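You operate a simulated robot arm through the tools that you are given. There is no shell and no other tool.

You run a simulated two-armed robot. Do the job below in one go: nothing can be reset, and whatever is moved stays where it is left.

Task
Release the stop, reset, inch the lift to the top, then mode off.
Fine: inch it in hand mode.

The check looks at the end state, three seconds after you hand in, the way a careful person would. Anything else that was tipped, shoved, dropped, spilled or broken makes it a failure.

Robot
Two 7-joint arms with fingered hands on one trunk that stands fixed in place. Base frame: the origin is at the foot of the trunk, x ahead of it, y to its left, z up. Lengths are in cm, angles in degrees, forces in N, time in s.
The left shoulder is at [6, 16.6, 97.6], the right one opposite. With the tool pointing down near the work surface each hand reaches from about 22 to 84 cm from the base axis, measured 20 degrees to its own side. Payload 5 kg a hand.
The tool frame of a hand sits at the grasp point between the pads (the TCP): z along the fingers, y along the line on which they close. The tips reach 3.2 cm beyond it. Largest opening 16 cm; the body of the gripper starts 8.9 cm behind the TCP. The gripper is a hand of 3 fingers: y runs from the thumb to the fingers, the wrist lies at [0, 0, -26.7] in the tool frame, and closing takes about 1.5 s.
Orientation is told as [roll, pitch, yaw] about the base's x, y, z axes, in that order, counted from this pose: with the fingers straight down and closing along the base's y, the tool's x points along the base's -x, its y along +y and its z along -z.

Tools
- The arms move only by the tool jog_arm. It takes "left_series", "right_series" or both (then of equal length, played together; a hand with none holds still); each is a list of rows, each an object of numbers (a shift or turn left out is 0, a gripper value left out holds the last): "x", "y", "z": the shift along the tool's x, y, z in cm; "ax", "ay", "az": the turn, a rotation vector about the tool's x, y, z in degrees; "grip": the gripper command, from -1 (shut) to 1 (fully open), values between in proportion. In form: [{"x": .., "y": .., "z": .., "ax": .., "ay": .., "az": .., "grip": ..}, ...]. A call has 1 to 20 rows; each row shifts and turns the commanded pose from where the row before left it, along the tool's axes as they then stand. A row lasts 0.2 s, in which the tool goes at most 5 cm and 8.6 degrees; a call with a longer step from one row to the next is refused whole, and so is a gripper value outside its range. A pose out of reach is approached as far as the arm can. The call stops where the force on the tool passes 50 N (or 10 N more than at its start, if that is more) or the arm is blocked; 0.2 s more then pass. Each finger travels about 4.5 cm/s and halts on what it meets, pressing with about 22 N; the grip force reading is that of the motor and also rises with nothing between the fingers. The clock runs only during rows and for 0.2 s after the last one: add rows that do not move to give the fingers time. The reply holds the time, the measured pose of the TCP, the force on the tool along the base axes, the opening and the grip force, in the units named above and with some noise, with the torque about the TCP (base axes, N m) and any sound that the robot's microphone picked up.
- Cameras (640 x 400 px; columns grow to the right, rows downward): "scene" is now at [5.77, -2.18, 163.96]; the picture's right is [-0.24, -0.97, 0.00], its down [-0.50, 0.12, -0.86] and it looks along [0.83, -0.21, -0.51] (base axes); focal length 320 px, centre (320, 200). "left" rides on the left gripper at [-6.5, -0.4, -11.6] in its tool frame; the picture's right is [0.06, -1.00, 0.00], its down [0.87, 0.05, -0.49] and it looks along [0.49, 0.03, 0.87] (tool axes); focal length 261 px, centre (320, 200). "right" rides on the right gripper at [6.5, -0.4, -11.6] in its tool frame; the picture's right is [0.06, 1.00, 0.00], its down [-0.87, 0.06, -0.49] and it looks along [-0.49, 0.03, 0.87] (tool axes); focal length 261 px, centre (320, 200). There is no depth. A picture from a camera that has moved, and an enlarged one, comes with that camera's place and axes in the base frame and with its lens.
- grab_frame(camera): a new picture of that camera. It takes no simulated time.
- slide_trunk(by): slides the trunk up (or, below 0, down) by that many cm; the arms and the scene camera ride with it, the base frame stays. It gives what a move gives, with no picture.
- grasp_type(shape, hand): the hand has 3 fingers and takes this shape, open, in about a second: jaw (thumb against the fingers, like two jaws); tri (thumb and two fingers); tip (a fingertip pinch); poke (one finger out to press); point (the index stretched); flat (the hand flat); cup (the hand cupped); fist (a fist). The gripper value then closes the fingers along that shape, each until it touches; the sizes above hold for jaw. It gives what a move gives, with no picture.
- head_to(pan, tilt): turns the head with the scene camera to pan (to the left, within 86 degrees either way) and tilt (down, from -29 to 69), counted from straight ahead of the robot. It gives what a move gives.
- inspect(camera, box): a new picture of the part [left, top, right, bottom] of that camera's present view, enlarged. It takes no simulated time.
- hand_in(): hands the job in; it is judged then, once.

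Places have to be worked out from the pictures, the camera data and where the tool is seen. Open the grippers and draw the arms clear of the work before you hand the job in, unless the task says otherwise.

The tools are called as name(argument=value, ...) on one line, values as JSON. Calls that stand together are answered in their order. jog_arm: Moves the arms, as the interface text tells. Its arguments: {"type":"object","properties":{"left_series":{"type":"array","items":{"type":"object","properties":{"x":{"type":"number"},"y":{"type":"number"},"z":{"type":"number"},"ax":{"type":"number"},"ay":{"type":"number"},"az":{"type":"number"},"grip":{"type":"number"}}}},"right_series":{"type":"array","items":{"type":"object","properties":{"x":{"type":"number"},"y":{"type":"number"},"z":{"type":"number"},"ax":{"type":"number"},"ay":{"type":"number"},"az":{"type":"number"},"grip":{"type":"number"}}}}},"required":[]} The other tools are called the same way: slide_trunk (by) slides the trunk up or down; grasp_type (shape, hand) gives the hand a shape; head_to (pan, tilt) turns the head that bears the scene camera; grab_frame (camera) takes a picture; inspect (camera, box) takes an enlarged picture of a part of a camera's view; hand_in () hands the job in.

At the start:

```text
t: 0.0
left_tool_pos: [44.0, 9.35, 130.36]
left_tool_rot: [0.0, 0.0, 0.0]
left_force: [0.9, 1.2, -0.3]
left_wrist_torque: [0.0, 0.02, 0.01]
left_gripper_width: 15.99
left_grasp_force: 0.1
left_shape: jaw
right_tool_pos: [45.73, -27.33, 130.67]
right_tool_rot: [0.2, 0.0, -0.2]
right_force: [0.0, -0.1, -0.2]
right_wrist_torque: [-0.02, 0.02, -0.02]
right_gripper_width: 15.98
right_grasp_force: 0.0
right_shape: jaw
trunk travel left (down, up): [-52.5, 6.5]
head pan, tilt: [-14.1, 30.8]
```

scene: 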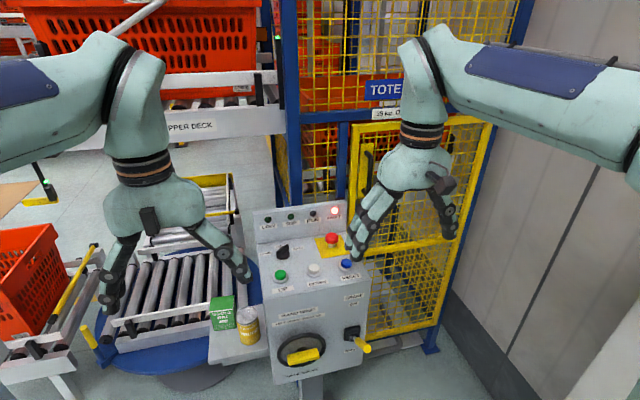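
right: 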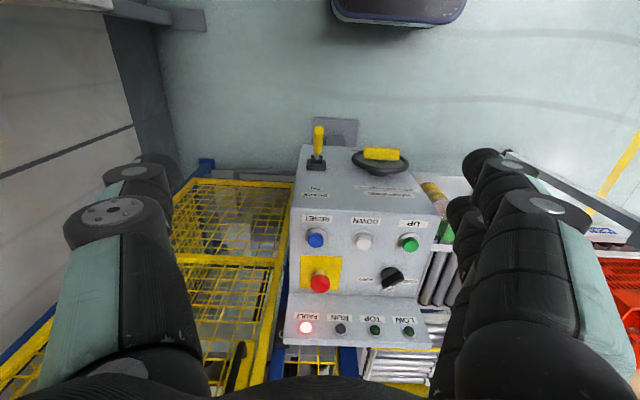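
left: 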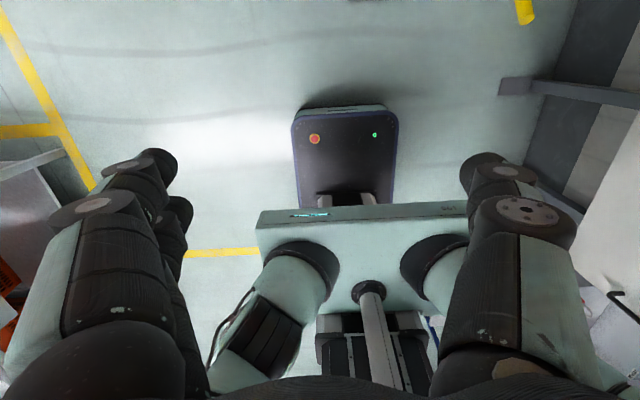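

The scene shows a control console with lamps, a mode knob, an e-stop, buttons, a drum-like handle and an isolator lever. I'll enlarge the panel to read the labels before moving.

inspect(camera="scene", box=[240, 190, 400, 290])

inspect(camera="scene", box=[240, 280, 400, 380])

inspect(camera="right", box=[270, 200, 450, 350])

inspect(camera="right", box=[270, 110, 450, 220])

```text
4.00 times, centred on (320, 240) of scene
camera zoom: at [5.77, -2.18, 163.96], right [-0.24, -0.97, 0.0], down [-0.5, 0.12, -0.86], along [0.83, -0.21, -0.51], focal length 1281 px, centre (320, 40)
```

zoom: 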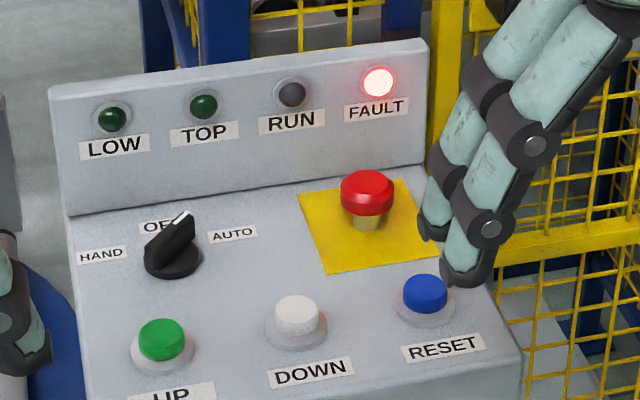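

```text
4.00 times, centred on (320, 330) of scene
camera zoom: at [5.77, -2.18, 163.96], right [-0.24, -0.97, 0.0], down [-0.5, 0.12, -0.86], along [0.83, -0.21, -0.51], focal length 1281 px, centre (320, -320)
```

zoom: 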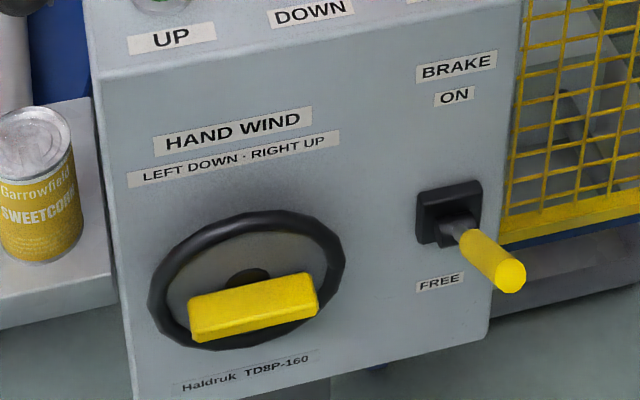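

```text
2.67 times, centred on (360, 275) of right
camera zoom: at [39.12, -27.7, 142.31], right [-0.06, 1.0, 0.0], down [0.87, 0.05, 0.49], along [0.49, 0.03, -0.87], focal length 695 px, centre (213, 0)
```

zoom: 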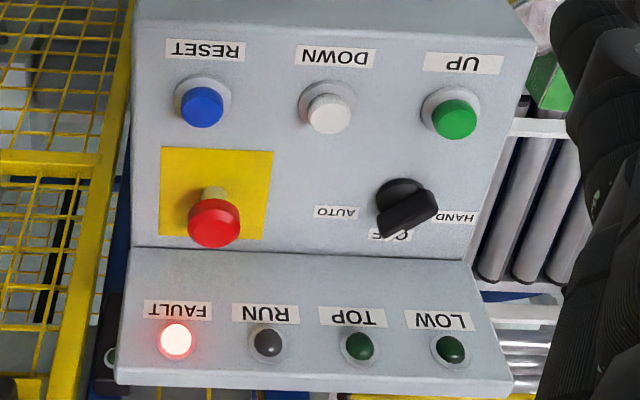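

```text
3.56 times, centred on (360, 165) of right
camera zoom: at [39.12, -27.7, 142.31], right [-0.06, 1.0, 0.0], down [0.87, 0.05, 0.49], along [0.49, 0.03, -0.87], focal length 927 px, centre (178, 324)
```

zoom: 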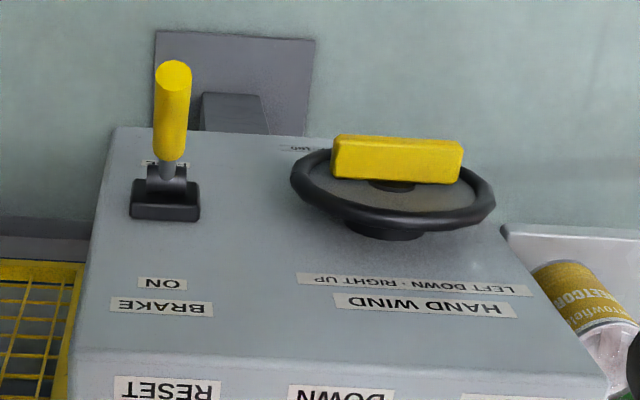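

The deck comes out roughly horizontal at z≈100. RESET is near (71,-26.5), UP near (71,-7.7), the E-stop near (81.5,-25) and the mode knob near (81,-10). I'll raise the trunk for reach and look around for the lift itself.

slide_trunk(by=6)

head_to(pan=-14, tilt=15)

grab_frame(camera="scene")

```text
t: 1.0
left_tool_pos: [44.0, 9.35, 136.48]
left_tool_rot: [0.1, 0.0, 0.1]
left_force: [1.0, 0.3, 0.2]
left_wrist_torque: [-0.02, 0.01, 0.01]
left_gripper_width: 16.01
left_grasp_force: 0.0
left_shape: jaw
right_tool_pos: [45.63, -27.29, 136.79]
right_tool_rot: [0.1, 0.0, -0.1]
right_force: [0.3, -0.6, -0.2]
right_wrist_torque: [-0.03, 0.05, 0.0]
right_gripper_width: 16.01
right_grasp_force: 0.1
right_shape: jaw
trunk travel left (down, up): [-58.5, 0.5]
head pan, tilt: [-14.1, 30.8]
```

```text
t: 1.8
left_tool_pos: [44.06, 9.35, 136.49]
left_tool_rot: [0.0, 0.0, 0.1]
left_force: [-0.1, -0.1, -0.1]
left_wrist_torque: [0.0, 0.02, -0.01]
left_gripper_width: 16.0
left_grasp_force: 0.1
left_shape: jaw
right_tool_pos: [45.65, -27.29, 136.74]
right_tool_rot: [0.1, 0.0, -0.1]
right_force: [0.3, 0.1, 0.6]
right_wrist_torque: [0.0, -0.01, 0.01]
right_gripper_width: 16.0
right_grasp_force: 0.1
right_shape: jaw
trunk travel left (down, up): [-58.5, 0.5]
head pan, tilt: [-14.0, 15.0]
```

```text
taken
camera scene: at [6.09, -2.25, 172.5], right [-0.24, -0.97, 0.0], down [-0.25, 0.06, -0.97], along [0.94, -0.23, -0.26], focal length 320 px, centre (320, 200)
```

scene: 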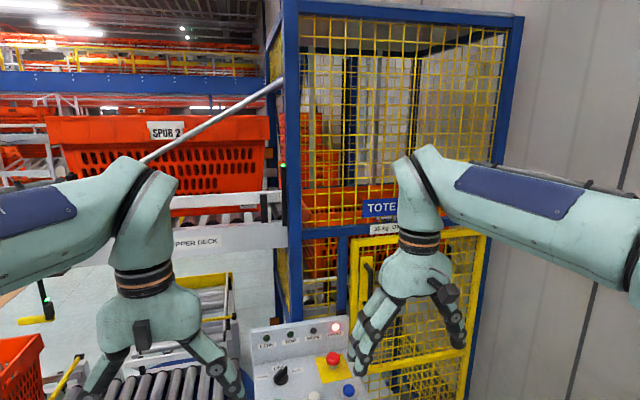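

The cage right behind the console is a tote lift with an orange tote at mid-height. I'll enlarge it to see the carriage and check for anything in the way.

inspect(camera="scene", box=[240, 0, 540, 190])

inspect(camera="scene", box=[240, 170, 540, 360])

inspect(camera="scene", box=[0, 50, 310, 250])

inspect(camera="scene", box=[240, 310, 370, 400])

```text
2.11 times, centred on (390, 95) of scene
camera zoom: at [6.09, -2.25, 172.5], right [-0.24, -0.97, 0.0], down [-0.25, 0.06, -0.97], along [0.94, -0.23, -0.26], focal length 674 px, centre (173, 421)
```

zoom: 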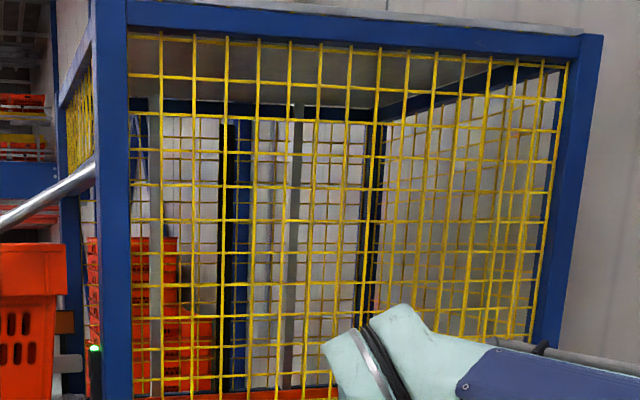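

```text
2.11 times, centred on (390, 265) of scene
camera zoom: at [6.09, -2.25, 172.5], right [-0.24, -0.97, 0.0], down [-0.25, 0.06, -0.97], along [0.94, -0.23, -0.26], focal length 674 px, centre (173, 63)
```

zoom: 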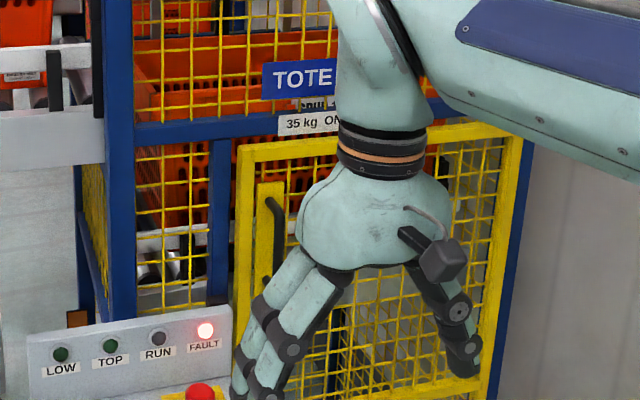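

```text
2.00 times, centred on (155, 150) of scene
camera zoom: at [6.09, -2.25, 172.5], right [-0.24, -0.97, 0.0], down [-0.25, 0.06, -0.97], along [0.94, -0.23, -0.26], focal length 640 px, centre (650, 300)
```

zoom: 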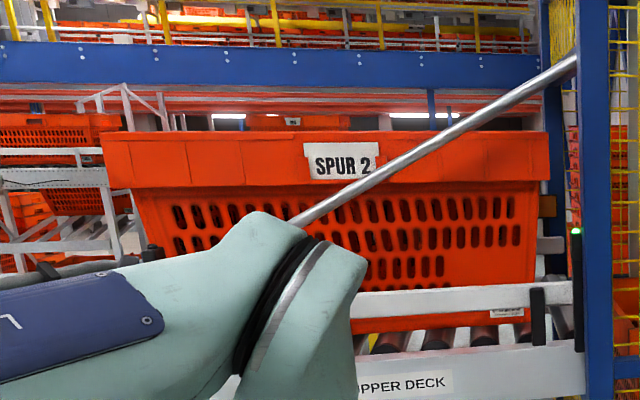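

```text
4.44 times, centred on (305, 355) of scene
camera zoom: at [6.09, -2.25, 172.5], right [-0.24, -0.97, 0.0], down [-0.25, 0.06, -0.97], along [0.94, -0.23, -0.26], focal length 1423 px, centre (387, -489)
```

zoom: 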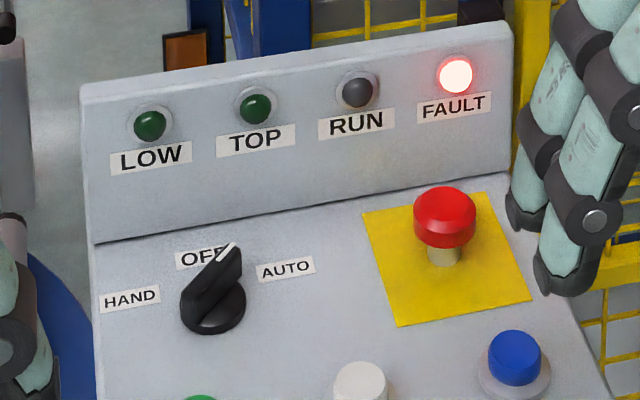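

The E-stop shows some stem, so I want a close view for arrow marks. I'll bring the right hand above the front of the deck (TCP about (62,-25,125)) for its wrist camera; that's well clear of everything.

jog_arm(right_series=[{"x": -3.3, "y": 0.4, "z": 2.4}, {"x": -3.3, "y": 0.4, "z": 2.4}, {"x": -3.3, "y": 0.4, "z": 2.4}, {"x": -3.3, "y": 0.4, "z": 2.4}, {"x": -3.3, "y": 0.4, "z": 2.4}])

grab_frame(camera="right")

inspect(camera="right", box=[240, 180, 440, 305])

```text
t: 3.0
left_tool_pos: [44.23, 9.29, 136.34]
left_tool_rot: [0.0, 0.0, 0.0]
left_force: [2.0, -0.2, -0.2]
left_wrist_torque: [0.0, 0.06, -0.01]
left_gripper_width: 16.01
left_grasp_force: 0.0
left_shape: jaw
right_tool_pos: [62.24, -25.2, 124.77]
right_tool_rot: [-0.1, 0.1, -0.1]
right_force: [0.3, -1.0, -0.7]
right_wrist_torque: [0.01, 0.04, 0.0]
right_gripper_width: 15.98
right_grasp_force: 0.2
right_shape: jaw
trunk travel left (down, up): [-58.5, 0.5]
head pan, tilt: [-14.0, 15.0]
```

```text
taken
camera right: at [55.69, -25.62, 136.29], right [-0.06, 1.0, 0.0], down [0.87, 0.05, 0.49], along [0.49, 0.03, -0.87], focal length 261 px, centre (320, 200)
```

right: 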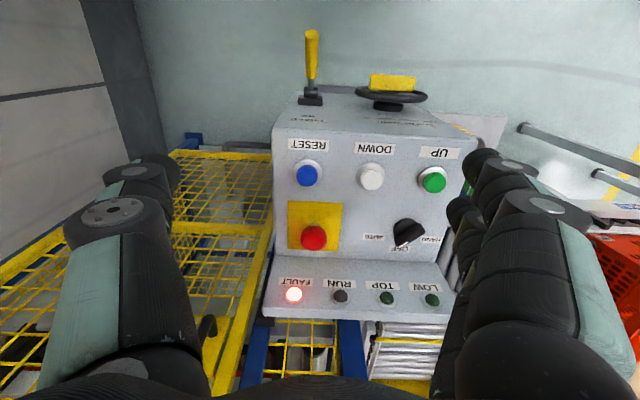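

```text
3.20 times, centred on (340, 242) of right
camera zoom: at [55.69, -25.62, 136.29], right [-0.06, 1.0, 0.0], down [0.87, 0.05, 0.49], along [0.49, 0.03, -0.87], focal length 834 px, centre (256, 64)
```

zoom: 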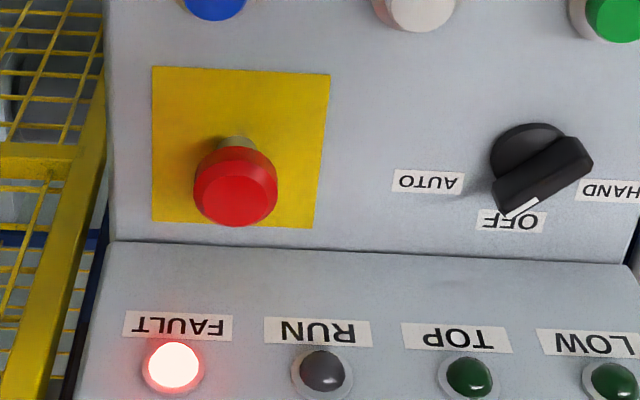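

No arrows are readable yet, and the mode knob's white mark seems to point right of OFF, toward AUTO. I'll move the hand so its camera looks straight at the knob from closer.

jog_arm(right_series=[{"x": -2.3, "y": 3.8, "z": 1.6}, {"x": -2.3, "y": 3.8, "z": 1.6}, {"x": -2.3, "y": 3.8, "z": 1.6}, {"x": -2.3, "y": 3.8, "z": 1.6}])

grab_frame(camera="right")

inspect(camera="right", box=[240, 130, 400, 230])

```text
t: 4.0
left_tool_pos: [44.26, 9.64, 136.28]
left_tool_rot: [0.0, 0.1, 0.0]
left_force: [-0.1, 0.4, 0.1]
left_wrist_torque: [-0.02, 0.03, 0.01]
left_gripper_width: 16.01
left_grasp_force: 0.1
left_shape: jaw
right_tool_pos: [71.54, -9.88, 118.32]
right_tool_rot: [0.0, 0.0, 0.0]
right_force: [0.4, 0.5, 0.1]
right_wrist_torque: [0.03, 0.02, 0.02]
right_gripper_width: 15.99
right_grasp_force: 0.0
right_shape: jaw
trunk travel left (down, up): [-58.5, 0.5]
head pan, tilt: [-14.0, 15.0]
```

```text
taken
camera right: at [64.99, -10.34, 129.91], right [-0.06, 1.0, 0.0], down [0.87, 0.05, 0.49], along [0.49, 0.03, -0.87], focal length 261 px, centre (320, 200)
```

right: 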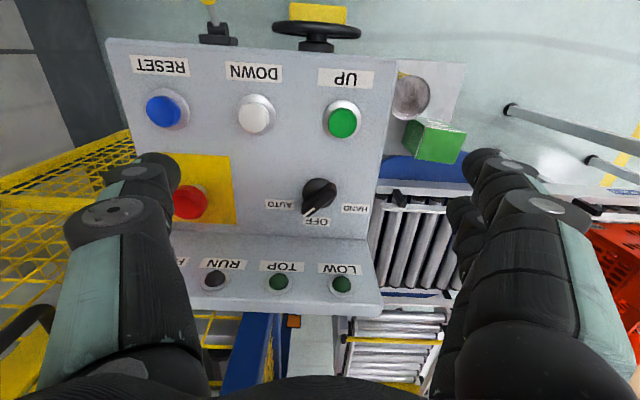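

```text
4.00 times, centred on (320, 180) of right
camera zoom: at [64.99, -10.34, 129.91], right [-0.06, 1.0, 0.0], down [0.87, 0.05, 0.49], along [0.49, 0.03, -0.87], focal length 1043 px, centre (320, 280)
```

zoom: 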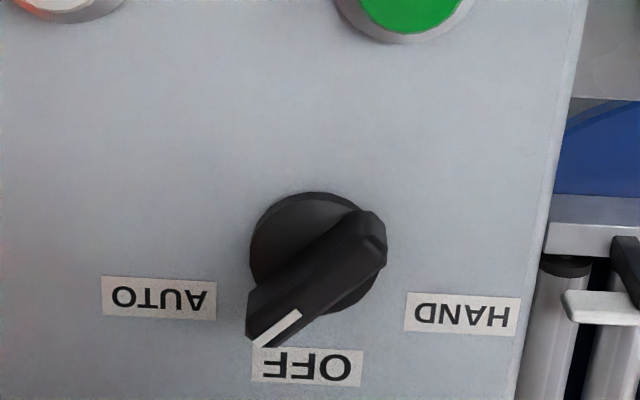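

The knob is at AUTO: its mark is about 45° right of straight ahead. The brake lever tip computes about 9 cm above its pivot, so the brake is ON. Next I'll centre the wrist camera on the E-stop to look for marks and refine its position.

jog_arm(right_series=[{"y": -3.8}, {"y": -3.8}, {"y": -3.8}, {"y": -3.8}])

grab_frame(camera="right")

inspect(camera="right", box=[260, 130, 420, 230])

head_to(pan=-14, tilt=40)

grab_frame(camera="scene")

```text
t: 5.0
left_tool_pos: [43.97, 9.33, 136.44]
left_tool_rot: [-0.1, 0.0, 0.1]
left_force: [0.6, -0.7, -0.1]
left_wrist_torque: [-0.01, 0.01, -0.02]
left_gripper_width: 15.97
left_grasp_force: 0.1
left_shape: jaw
right_tool_pos: [71.32, -25.41, 118.41]
right_tool_rot: [0.1, 0.1, -0.1]
right_force: [-0.5, -0.4, -0.1]
right_wrist_torque: [0.03, -0.02, 0.0]
right_gripper_width: 16.02
right_grasp_force: 0.0
right_shape: jaw
trunk travel left (down, up): [-58.5, 0.5]
head pan, tilt: [-14.0, 15.0]
```

```text
taken
camera right: at [64.87, -25.86, 129.9], right [-0.06, 1.0, 0.0], down [0.87, 0.05, 0.49], along [0.49, 0.03, -0.87], focal length 261 px, centre (320, 200)
```

right: 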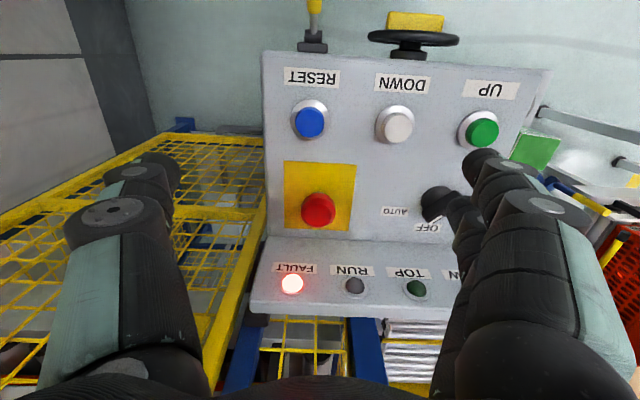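

```text
4.00 times, centred on (340, 180) of right
camera zoom: at [64.87, -25.86, 129.9], right [-0.06, 1.0, 0.0], down [0.87, 0.05, 0.49], along [0.49, 0.03, -0.87], focal length 1043 px, centre (240, 280)
```

zoom: 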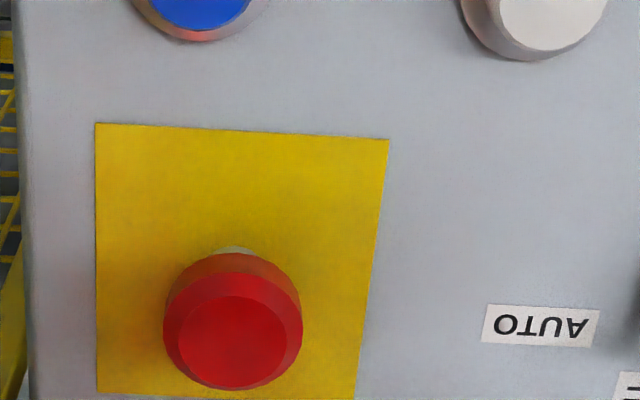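

```text
t: 5.9
left_tool_pos: [43.92, 9.39, 136.42]
left_tool_rot: [0.0, 0.0, 0.0]
left_force: [0.3, 0.0, 0.5]
left_wrist_torque: [0.0, 0.0, -0.01]
left_gripper_width: 15.98
left_grasp_force: 0.1
left_shape: jaw
right_tool_pos: [71.41, -25.21, 118.38]
right_tool_rot: [0.1, 0.0, -0.1]
right_force: [-0.4, 0.9, 0.3]
right_wrist_torque: [0.0, 0.05, 0.01]
right_gripper_width: 15.98
right_grasp_force: 0.0
right_shape: jaw
trunk travel left (down, up): [-58.5, 0.5]
head pan, tilt: [-14.0, 40.0]
```

```text
taken
camera scene: at [5.29, -2.05, 168.56], right [-0.24, -0.97, 0.0], down [-0.62, 0.16, -0.77], along [0.74, -0.19, -0.64], focal length 320 px, centre (320, 200)
```

scene: 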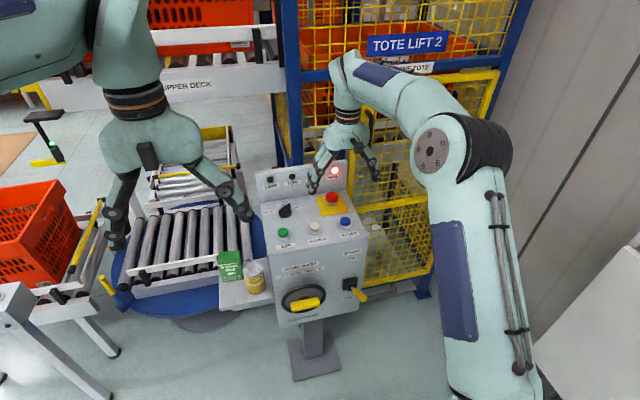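

The E-stop head is plain, about 4 cm across, with its axis near (81.6,-25.1); the lamp panel stands at x≈87.7, reaching z≈112.5. I'll bring the right hand above the E-stop with a 9 cm opening to check reach and alignment.

jog_arm(right_series=[{"x": -3.4, "y": 0.05, "z": 1.4, "grip": 0.15}, {"x": -3.4, "y": 0.05, "z": 1.4}, {"x": -3.4, "z": 1.4}, {}, {}, {}])

grab_frame(camera="right")

inspect(camera="scene", box=[240, 90, 440, 215])

```text
t: 7.3
left_tool_pos: [44.09, 9.3, 136.33]
left_tool_rot: [-0.1, 0.0, 0.1]
left_force: [0.0, -0.7, 0.7]
left_wrist_torque: [-0.04, 0.02, 0.03]
left_gripper_width: 15.99
left_grasp_force: 0.0
left_shape: jaw
right_tool_pos: [78.28, -25.12, 115.61]
right_tool_rot: [0.2, 0.0, 0.1]
right_force: [-0.1, 0.5, -0.2]
right_wrist_torque: [0.02, 0.0, -0.03]
right_gripper_width: 9.27
right_grasp_force: 0.1
right_shape: jaw
right hand out of reach, approached as far as the arm can: row 3
trunk travel left (down, up): [-58.5, 0.5]
head pan, tilt: [-14.0, 40.0]
```

```text
taken
camera right: at [71.75, -25.56, 127.18], right [-0.06, 1.0, 0.0], down [0.87, 0.05, 0.49], along [0.49, 0.03, -0.87], focal length 261 px, centre (320, 200)
```

right: 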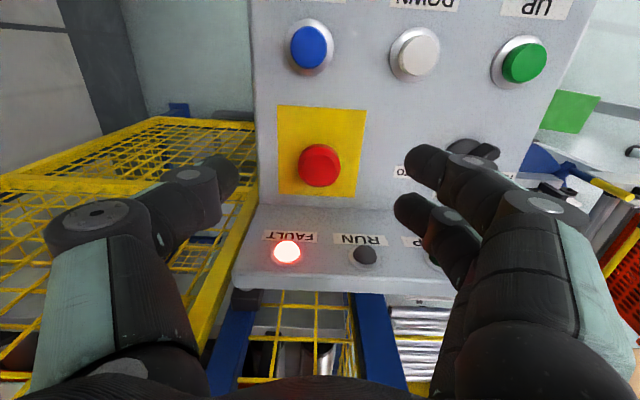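

```text
3.20 times, centred on (340, 152) of scene
camera zoom: at [5.34, -2.04, 168.55], right [-0.24, -0.97, 0.0], down [-0.62, 0.16, -0.77], along [0.74, -0.19, -0.64], focal length 1025 px, centre (256, 352)
```

zoom: 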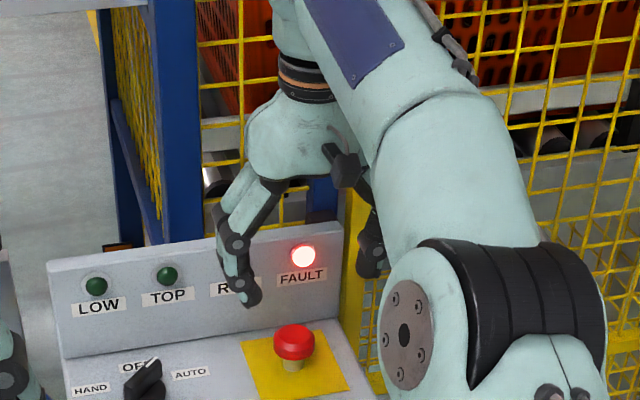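

Vertical at this height is out of reach (stopped at x≈78.3, wrist too high), but lower down the wrist comes within reach. I'll go straight down first, fingers well outside the button, and then forward.

jog_arm(right_series=[{"x": 0.5, "z": 3.0}, {"x": 0.0, "z": 3.0}])

```text
t: 7.9
left_tool_pos: [44.17, 9.41, 136.36]
left_tool_rot: [0.0, -0.1, 0.1]
left_force: [0.3, 0.2, 0.2]
left_wrist_torque: [0.01, -0.02, -0.01]
left_gripper_width: 15.98
left_grasp_force: 0.1
left_shape: jaw
right_tool_pos: [77.74, -25.14, 109.55]
right_tool_rot: [0.0, 0.0, -0.1]
right_force: [0.7, 1.1, -0.5]
right_wrist_torque: [0.0, -0.01, -0.04]
right_gripper_width: 9.28
right_grasp_force: 0.0
right_shape: jaw
trunk travel left (down, up): [-58.5, 0.5]
head pan, tilt: [-14.0, 40.0]
```

The command tracks the real pose: now at (77.7,-25.1,109.6). I'll continue forward and down to about (81.6,-25.1,106.5), the fingers straddling the mushroom head.

jog_arm(right_series=[{"x": -0.5, "z": 1.5}, {"x": -1.7, "z": 1.5}, {"x": -1.65}, {}])

grab_frame(camera="right")

inspect(camera="scene", box=[260, 110, 420, 210])

```text
t: 8.9
left_tool_pos: [44.1, 9.36, 136.49]
left_tool_rot: [0.0, 0.1, 0.0]
left_force: [0.6, 0.5, -0.7]
left_wrist_torque: [0.04, 0.02, 0.01]
left_gripper_width: 15.99
left_grasp_force: 0.0
left_shape: jaw
right_tool_pos: [80.75, -25.08, 106.5]
right_tool_rot: [0.1, -0.1, 0.0]
right_force: [0.1, -0.2, 0.3]
right_wrist_torque: [-0.02, 0.04, -0.02]
right_gripper_width: 9.24
right_grasp_force: 0.0
right_shape: jaw
right hand out of reach, approached as far as the arm can: row 3
trunk travel left (down, up): [-58.5, 0.5]
head pan, tilt: [-14.0, 40.0]
```

```text
taken
camera right: at [74.16, -25.53, 118.06], right [-0.06, 1.0, 0.0], down [0.87, 0.05, 0.49], along [0.49, 0.03, -0.87], focal length 261 px, centre (320, 200)
```

right: 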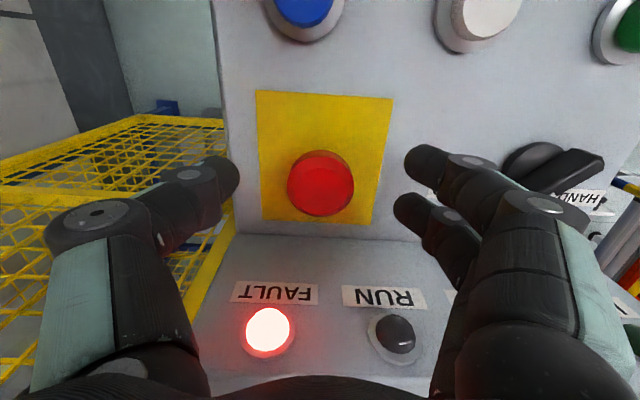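

```text
4.00 times, centred on (340, 160) of scene
camera zoom: at [5.35, -2.05, 168.55], right [-0.24, -0.97, 0.0], down [-0.62, 0.16, -0.77], along [0.74, -0.19, -0.64], focal length 1281 px, centre (240, 360)
```

zoom: 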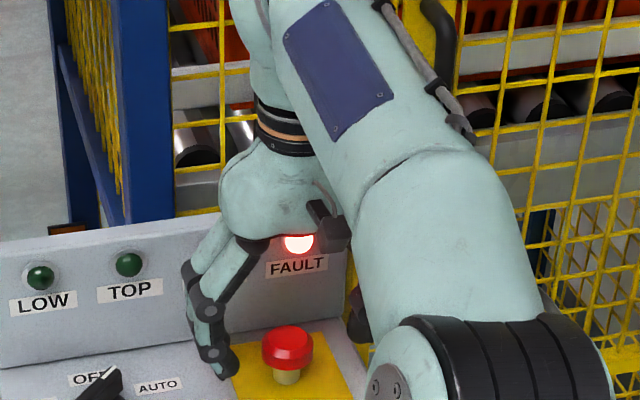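

The head axis now computes to about (81.1,-25.05) with its middle near z≈103.5, almost directly under the hand. I'll lower to TCP z≈104.3 (tips at about 101, just above the plate).

jog_arm(right_series=[{"z": 1.1}, {"x": -0.35, "z": 1.1}, {}])

grab_frame(camera="right")

inspect(camera="scene", box=[280, 150, 380, 212])

```text
t: 9.7
left_tool_pos: [43.98, 9.4, 136.38]
left_tool_rot: [-0.1, 0.0, -0.1]
left_force: [-0.3, 0.2, -0.1]
left_wrist_torque: [0.02, -0.03, -0.06]
left_gripper_width: 15.98
left_grasp_force: 0.1
left_shape: jaw
right_tool_pos: [81.0, -25.02, 104.42]
right_tool_rot: [0.1, -0.1, 0.0]
right_force: [-0.6, 0.5, 0.2]
right_wrist_torque: [0.02, 0.02, -0.01]
right_gripper_width: 9.25
right_grasp_force: 0.1
right_shape: jaw
trunk travel left (down, up): [-58.5, 0.5]
head pan, tilt: [-14.0, 40.0]
```

```text
taken
camera right: at [74.42, -25.45, 115.97], right [-0.06, 1.0, 0.0], down [0.87, 0.05, 0.49], along [0.49, 0.03, -0.87], focal length 261 px, centre (320, 200)
```

right: 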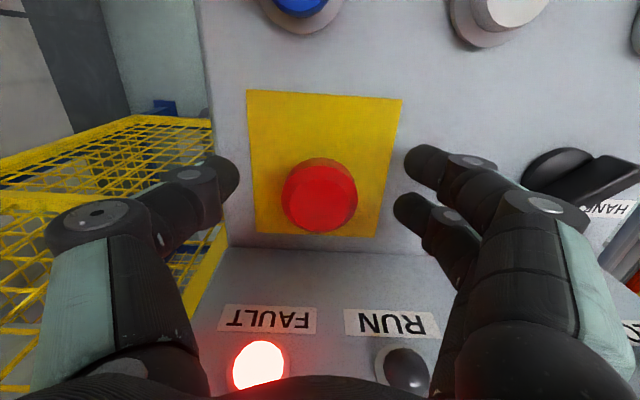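

```text
6.40 times, centred on (330, 181) of scene
camera zoom: at [5.23, -2.04, 168.55], right [-0.24, -0.97, 0.0], down [-0.62, 0.16, -0.77], along [0.74, -0.19, -0.64], focal length 2049 px, centre (256, 322)
```

zoom: 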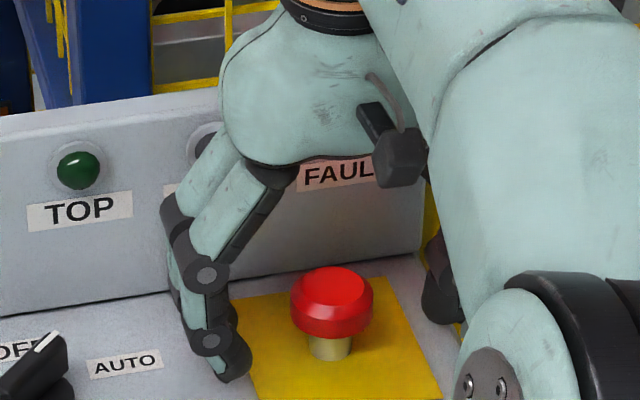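

The TCP projects to the image centre and the mushroom head sits right there between thumb and two fingers. I'll close the hand on it.

jog_arm(right_series=[{"grip": -0.7}, {}, {}, {}, {}, {}, {}])

grab_frame(camera="right")

inspect(camera="scene", box=[280, 150, 380, 212])

```text
t: 11.3
left_tool_pos: [43.97, 9.4, 136.52]
left_tool_rot: [-0.1, 0.0, 0.0]
left_force: [-0.1, 0.8, 0.5]
left_wrist_torque: [0.01, 0.02, -0.01]
left_gripper_width: 15.99
left_grasp_force: 0.1
left_shape: jaw
right_tool_pos: [81.08, -25.04, 104.38]
right_tool_rot: [0.1, 0.0, -0.1]
right_force: [-0.9, 0.0, -2.3]
right_wrist_torque: [0.01, 0.04, -0.03]
right_gripper_width: 3.0
right_grasp_force: 21.8
right_shape: jaw
trunk travel left (down, up): [-58.5, 0.5]
head pan, tilt: [-14.0, 40.0]
```

```text
taken
camera right: at [74.47, -25.46, 115.88], right [-0.06, 1.0, 0.0], down [0.87, 0.05, 0.49], along [0.49, 0.03, -0.87], focal length 261 px, centre (320, 200)
```

right: 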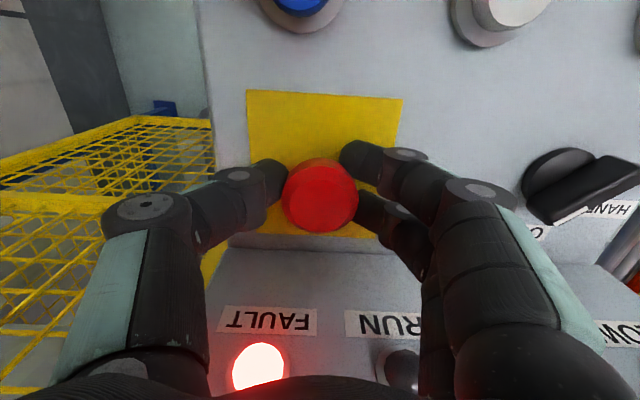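

```text
6.40 times, centred on (330, 181) of scene
camera zoom: at [5.31, -2.05, 168.54], right [-0.24, -0.97, 0.0], down [-0.62, 0.16, -0.77], along [0.74, -0.19, -0.64], focal length 2049 px, centre (256, 322)
```

zoom: 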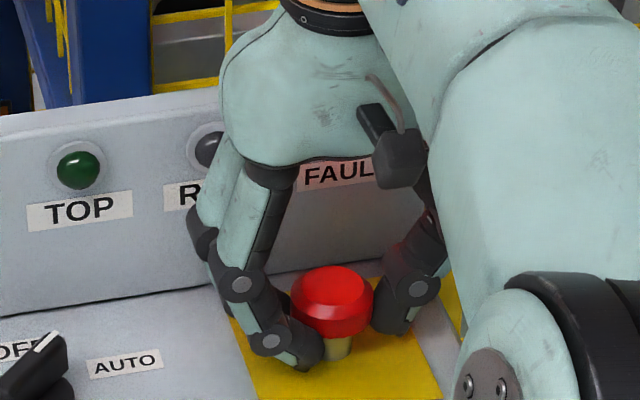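

The hand has the head at 21.8 N grip. I'll twist clockwise seen from above (+az, since tool z points down) by about 32° and watch the torque and sound.

jog_arm(right_series=[{"az": 8}, {"az": 8}, {"az": 8}, {"az": 8}, {}])

inspect(camera="scene", box=[260, 140, 380, 215])

```text
t: 12.5
left_tool_pos: [43.95, 9.37, 136.37]
left_tool_rot: [-0.1, 0.1, 0.0]
left_force: [0.1, -0.1, 0.1]
left_wrist_torque: [0.01, -0.01, 0.02]
left_gripper_width: 15.99
left_grasp_force: 0.1
left_shape: jaw
right_tool_pos: [80.96, -24.94, 104.34]
right_tool_rot: [0.1, 0.0, -32.1]
right_force: [-18.2, 6.3, -10.8]
right_wrist_torque: [-0.05, 0.24, 0.48]
right_gripper_width: 2.52
right_grasp_force: 21.5
right_shape: jaw
trunk travel left (down, up): [-58.5, 0.5]
head pan, tilt: [-14.0, 40.0]
```

```text
5.33 times, centred on (320, 178) of scene
camera zoom: at [5.18, -2.01, 168.54], right [-0.24, -0.97, 0.0], down [-0.62, 0.16, -0.77], along [0.74, -0.19, -0.64], focal length 1708 px, centre (320, 320)
```

zoom: 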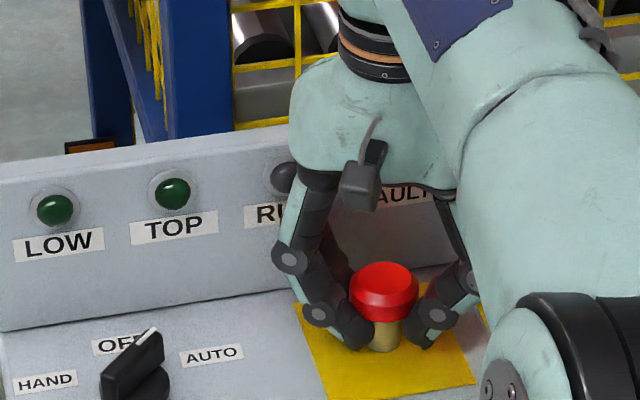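

The torque rose to about 0.5 N·m and more of the stem seems visible, so the head may have risen. I'll open the fingers to see whether it stays up.

jog_arm(right_series=[{"grip": 0.1}, {}, {}, {}, {}, {}])

grab_frame(camera="right")

inspect(camera="scene", box=[280, 150, 380, 212])

```text
t: 13.9
left_tool_pos: [44.1, 9.33, 136.45]
left_tool_rot: [-0.1, 0.0, -0.1]
left_force: [0.6, 0.3, -0.1]
left_wrist_torque: [0.01, -0.01, -0.01]
left_gripper_width: 16.0
left_grasp_force: 0.2
left_shape: jaw
right_tool_pos: [81.06, -25.12, 104.29]
right_tool_rot: [0.1, 0.0, -32.1]
right_force: [-0.4, 0.5, 0.8]
right_wrist_torque: [0.03, -0.03, 0.05]
right_gripper_width: 8.74
right_grasp_force: 0.0
right_shape: jaw
trunk travel left (down, up): [-58.5, 0.5]
head pan, tilt: [-14.0, 40.0]
```

```text
taken
camera right: at [75.25, -21.94, 115.93], right [0.48, 0.88, 0.0], down [0.77, -0.42, 0.49], along [0.43, -0.23, -0.87], focal length 261 px, centre (320, 200)
```

right: 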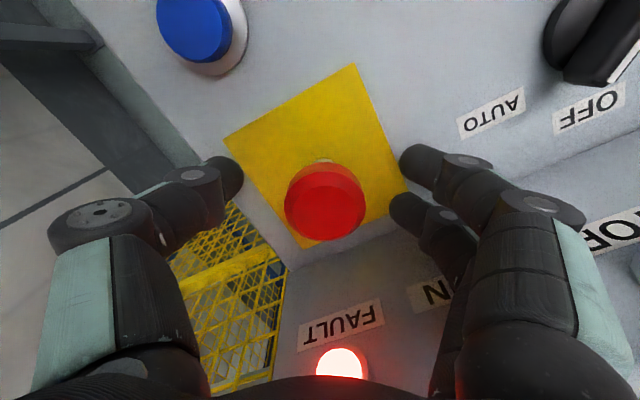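

```text
6.40 times, centred on (330, 181) of scene
camera zoom: at [5.28, -2.03, 168.55], right [-0.24, -0.97, 0.0], down [-0.62, 0.16, -0.77], along [0.74, -0.19, -0.64], focal length 2049 px, centre (256, 322)
```

zoom: 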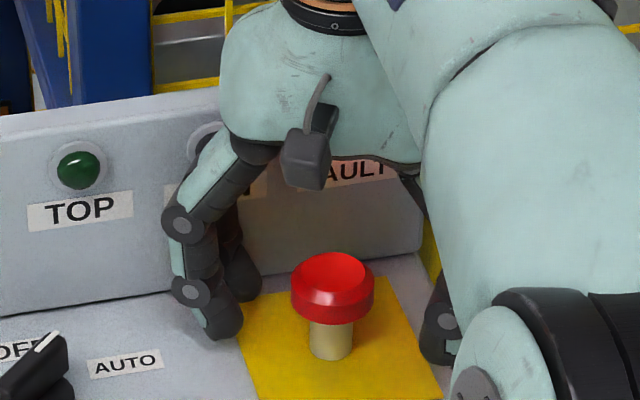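

The head stands about 1 cm higher than before and stays there, so the stop is released. FAULT is still lit, pending reset. Since the mode is in AUTO, I'll set HAND first so nothing runs by itself on reset; now I back the hand up and off the E-stop.

jog_arm(right_series=[{"z": -2, "x": 0.4, "y": -0.25}, {"z": -2, "x": 0.8, "y": -0.5}, {"z": -2, "x": 1.3, "y": -0.8}, {"z": -1}, {}])

grab_frame(camera="right")

inspect(camera="scene", box=[240, 140, 400, 240])

```text
t: 15.1
left_tool_pos: [43.93, 9.39, 136.51]
left_tool_rot: [0.1, 0.0, -0.1]
left_force: [-1.2, 0.4, 0.6]
left_wrist_torque: [0.0, 0.01, 0.01]
left_gripper_width: 16.0
left_grasp_force: 0.1
left_shape: jaw
right_tool_pos: [77.92, -24.92, 111.39]
right_tool_rot: [0.0, 0.0, -32.1]
right_force: [-0.6, 0.0, 0.0]
right_wrist_torque: [-0.02, -0.03, 0.03]
right_gripper_width: 8.72
right_grasp_force: 0.1
right_shape: jaw
trunk travel left (down, up): [-58.5, 0.5]
head pan, tilt: [-14.0, 40.0]
```

```text
taken
camera right: at [72.19, -21.94, 122.98], right [0.48, 0.88, 0.0], down [0.77, -0.42, 0.49], along [0.43, -0.23, -0.87], focal length 261 px, centre (320, 200)
```

right: 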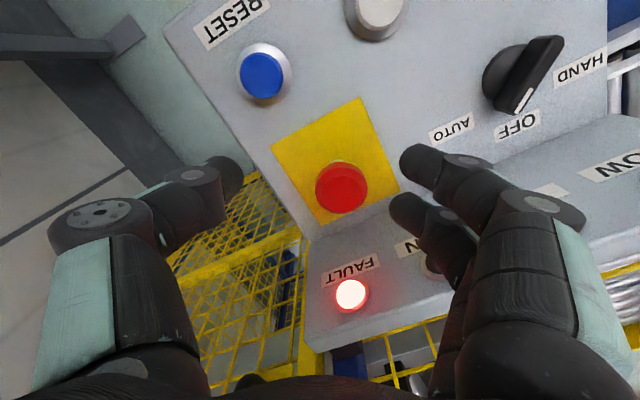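

```text
4.00 times, centred on (320, 190) of scene
camera zoom: at [5.24, -2.04, 168.55], right [-0.24, -0.97, 0.0], down [-0.62, 0.16, -0.77], along [0.74, -0.19, -0.64], focal length 1281 px, centre (320, 240)
```

zoom: 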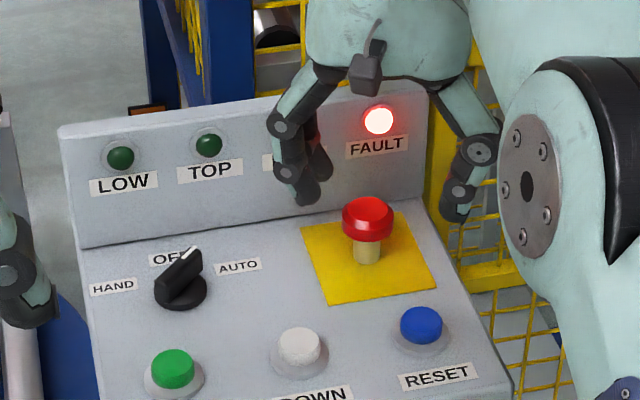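

The E-stop sits visibly higher and the FAULT lamp is unchanged. The knob bar runs from about (78.3,-8.4) to (81.7,-11.6), i.e. 45° toward AUTO, centre near (80.2,-9.8). I'll move the hand over it with yaw -45° so the fingers close across the bar.

jog_arm(right_series=[{"x": 2.0, "y": 3.2, "grip": -0.25}, {"x": 2.0, "y": 3.2}, {"x": 2.0, "y": 3.2}, {"x": 2.0, "y": 3.2}, {"az": 6.5}, {"az": 6.4}, {}])

grab_frame(camera="right")

inspect(camera="scene", box=[230, 140, 390, 240])

```text
t: 16.7
left_tool_pos: [44.03, 9.36, 136.49]
left_tool_rot: [-0.1, -0.1, 0.1]
left_force: [0.0, -0.1, -0.8]
left_wrist_torque: [0.01, -0.05, -0.02]
left_gripper_width: 16.0
left_grasp_force: 0.1
left_shape: jaw
right_tool_pos: [78.1, -9.98, 111.39]
right_tool_rot: [0.2, 0.1, -45.1]
right_force: [0.6, -0.6, -0.6]
right_wrist_torque: [0.02, -0.02, 0.0]
right_gripper_width: 6.05
right_grasp_force: 0.0
right_shape: jaw
trunk travel left (down, up): [-58.5, 0.5]
head pan, tilt: [-14.0, 40.0]
```

```text
taken
camera right: at [73.14, -5.65, 122.96], right [0.66, 0.75, 0.0], down [0.65, -0.58, 0.49], along [0.37, -0.32, -0.87], focal length 261 px, centre (320, 200)
```

right: 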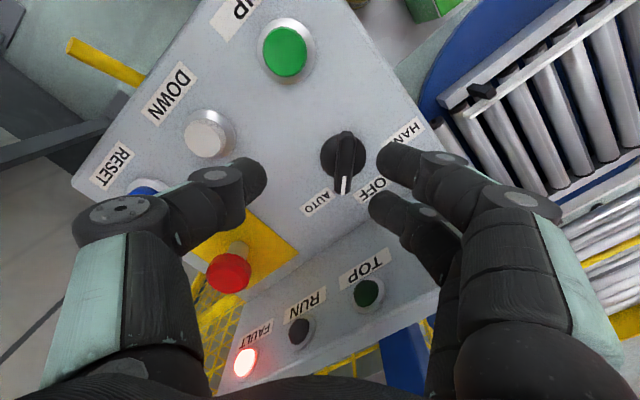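

```text
4.00 times, centred on (310, 190) of scene
camera zoom: at [5.28, -2.07, 168.55], right [-0.24, -0.97, 0.0], down [-0.62, 0.16, -0.77], along [0.74, -0.19, -0.64], focal length 1281 px, centre (360, 240)
```

zoom: 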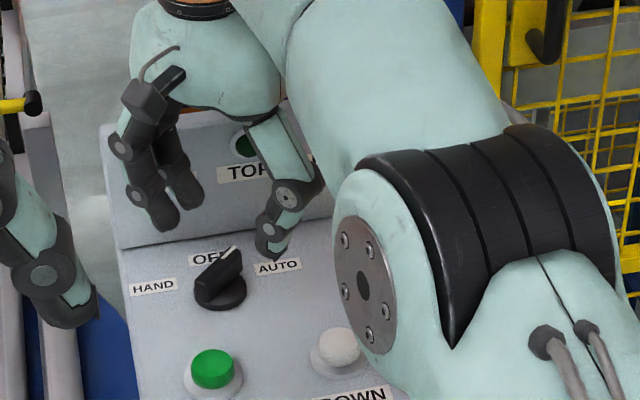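

The bar is lined up vertically in the wrist image, so -45° yaw is right. I'll zoom to fix the knob axis precisely.

inspect(camera="right", box=[280, 110, 408, 190])

```text
5.00 times, centred on (344, 150) of right
camera zoom: at [73.14, -5.65, 122.96], right [0.66, 0.75, 0.0], down [0.65, -0.58, 0.49], along [0.37, -0.32, -0.87], focal length 1303 px, centre (200, 450)
```

zoom: 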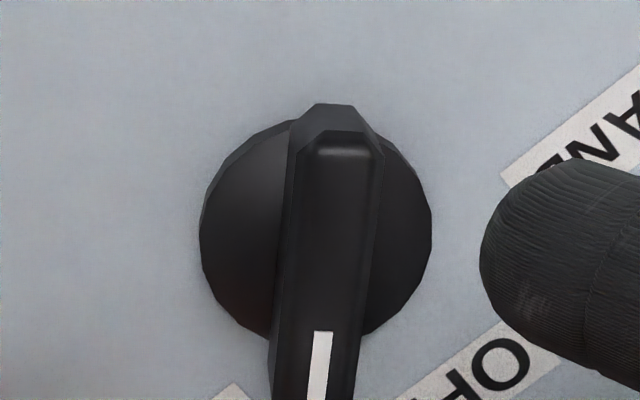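

The knob axis computes to about (80.45,-9.4) with the bar top near z≈103.5. I'll come over it and down to z≈106.2, then re-check before gripping.

jog_arm(right_series=[{"x": -0.4, "y": 0.7, "z": 2}, {"x": -0.4, "y": 0.7, "z": 2}, {"x": -0.45, "y": 0.67, "z": 1.2}, {}])

inspect(camera="right", box=[200, 110, 440, 260])

inspect(camera="scene", box=[230, 150, 350, 225])

```text
t: 17.7
left_tool_pos: [44.04, 9.45, 136.39]
left_tool_rot: [0.0, -0.1, 0.0]
left_force: [0.0, 0.3, 0.2]
left_wrist_torque: [-0.01, 0.01, -0.01]
left_gripper_width: 15.98
left_grasp_force: 0.1
left_shape: jaw
right_tool_pos: [79.48, -8.79, 106.73]
right_tool_rot: [0.1, 0.0, -44.9]
right_force: [0.5, 0.5, -1.3]
right_wrist_torque: [-0.02, 0.01, -0.01]
right_gripper_width: 6.06
right_grasp_force: 0.0
right_shape: jaw
right hand out of reach, approached as far as the arm can: row 2, 3
trunk travel left (down, up): [-58.5, 0.5]
head pan, tilt: [-14.0, 40.0]
```

```text
2.67 times, centred on (320, 185) of right
camera zoom: at [74.51, -4.62, 118.27], right [0.66, 0.75, 0.0], down [0.65, -0.58, 0.49], along [0.37, -0.32, -0.87], focal length 695 px, centre (320, 240)
```

zoom: 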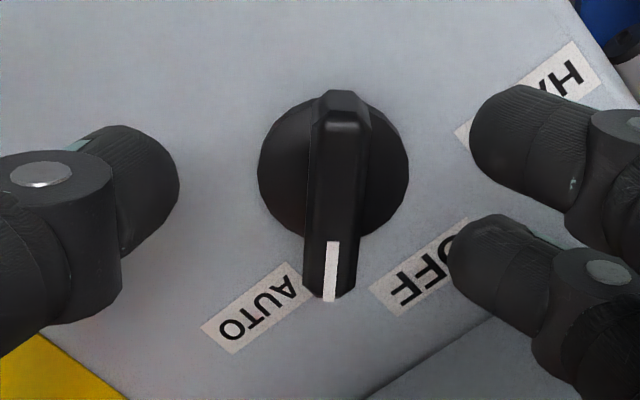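

```text
5.33 times, centred on (290, 188) of scene
camera zoom: at [5.28, -2.02, 168.55], right [-0.24, -0.97, 0.0], down [-0.62, 0.16, -0.77], along [0.74, -0.19, -0.64], focal length 1708 px, centre (480, 267)
```

zoom: 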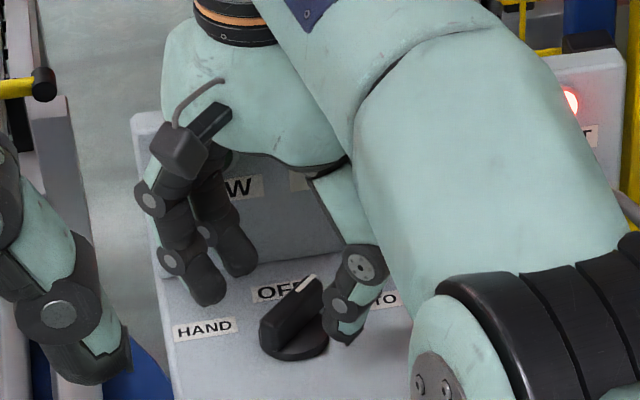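

The hand stopped at (79.5,-8.8,106.7) at its reach limit, still about 1.1 cm short of the knob axis along the bar. Reach grows lower down, so I'll raise the trunk the last bit, then lower straddling the bar and shift forward.

slide_trunk(by=0.5)

jog_arm(right_series=[{"z": 1.5}, {"x": -0.5, "y": 0.13, "z": 0.7}, {"x": -0.6, "y": 0.13, "z": 0.7}, {}])

inspect(camera="right", box=[200, 110, 440, 260])

```text
t: 18.2
left_tool_pos: [44.08, 9.44, 136.89]
left_tool_rot: [-0.1, 0.0, 0.0]
left_force: [-0.2, -0.3, -0.1]
left_wrist_torque: [-0.01, 0.02, -0.04]
left_gripper_width: 16.01
left_grasp_force: 0.1
left_shape: jaw
right_tool_pos: [79.44, -8.92, 107.21]
right_tool_rot: [0.0, 0.0, -44.9]
right_force: [-0.6, -0.2, 0.2]
right_wrist_torque: [0.0, 0.01, 0.0]
right_gripper_width: 6.04
right_grasp_force: 0.1
right_shape: jaw
trunk travel left (down, up): [-59.0, 0.0]
head pan, tilt: [-14.0, 40.0]
```

```text
t: 19.2
left_tool_pos: [44.17, 9.36, 136.93]
left_tool_rot: [0.0, 0.0, 0.0]
left_force: [0.1, 0.5, -0.8]
left_wrist_torque: [-0.04, 0.02, -0.02]
left_gripper_width: 15.96
left_grasp_force: 0.0
left_shape: jaw
right_tool_pos: [80.03, -9.12, 104.24]
right_tool_rot: [0.2, 0.0, -44.8]
right_force: [0.6, 0.7, 0.3]
right_wrist_torque: [0.01, -0.02, -0.01]
right_gripper_width: 6.03
right_grasp_force: 0.0
right_shape: jaw
right hand out of reach, approached as far as the arm can: row 3
trunk travel left (down, up): [-59.0, 0.0]
head pan, tilt: [-14.0, 40.0]
```

```text
2.67 times, centred on (320, 185) of right
camera zoom: at [75.08, -4.87, 115.79], right [0.66, 0.75, 0.0], down [0.65, -0.58, 0.49], along [0.37, -0.32, -0.87], focal length 695 px, centre (320, 240)
```

zoom: 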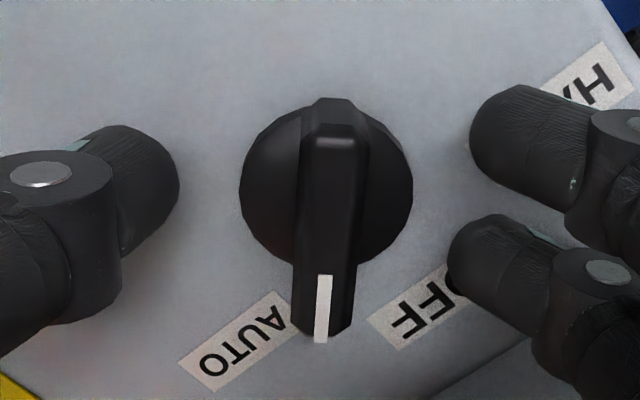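

TCP is at (80.0,-9.1,104.2), straddling the bar, only about 0.4 cm off the axis along the bar, which is acceptable. I'll close on the bar.

jog_arm(right_series=[{"grip": -0.95}, {}, {}, {}, {}, {}])

inspect(camera="right", box=[200, 110, 440, 260])

inspect(camera="scene", box=[230, 150, 350, 225])

```text
t: 20.6
left_tool_pos: [44.09, 9.4, 136.9]
left_tool_rot: [0.0, -0.1, 0.0]
left_force: [-1.0, 0.7, -0.1]
left_wrist_torque: [0.0, 0.05, -0.01]
left_gripper_width: 16.0
left_grasp_force: 0.0
left_shape: jaw
right_tool_pos: [80.0, -9.08, 104.36]
right_tool_rot: [0.4, 0.0, -44.8]
right_force: [6.2, 4.4, 9.1]
right_wrist_torque: [0.34, -0.6, 0.01]
right_gripper_width: 1.02
right_grasp_force: 22.2
right_shape: jaw
trunk travel left (down, up): [-59.0, 0.0]
head pan, tilt: [-14.0, 40.0]
```

```text
2.67 times, centred on (320, 185) of right
camera zoom: at [75.06, -4.77, 115.92], right [0.66, 0.75, 0.01], down [0.65, -0.58, 0.49], along [0.37, -0.32, -0.87], focal length 695 px, centre (320, 240)
```

zoom: 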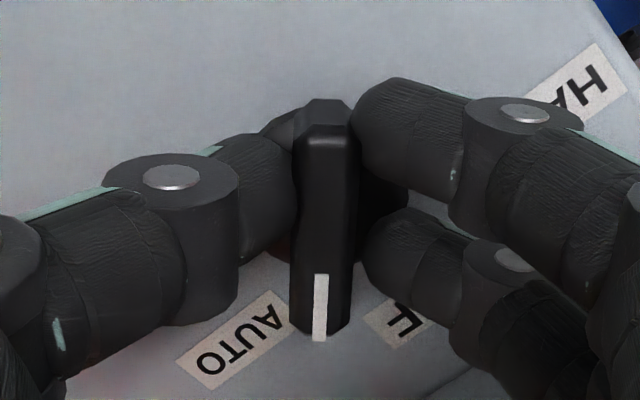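

```text
5.33 times, centred on (290, 188) of scene
camera zoom: at [5.28, -1.97, 169.06], right [-0.24, -0.97, 0.0], down [-0.62, 0.16, -0.77], along [0.74, -0.19, -0.64], focal length 1708 px, centre (480, 267)
```

zoom: 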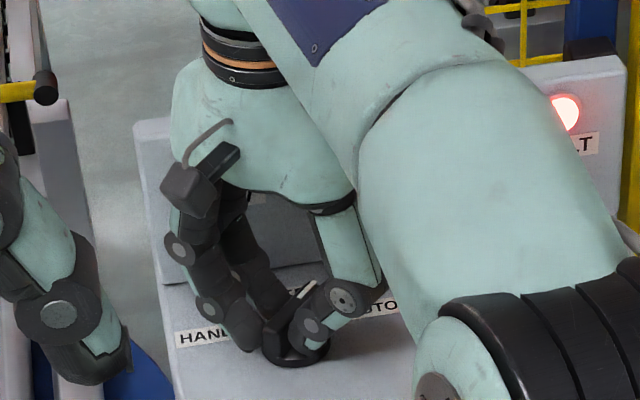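

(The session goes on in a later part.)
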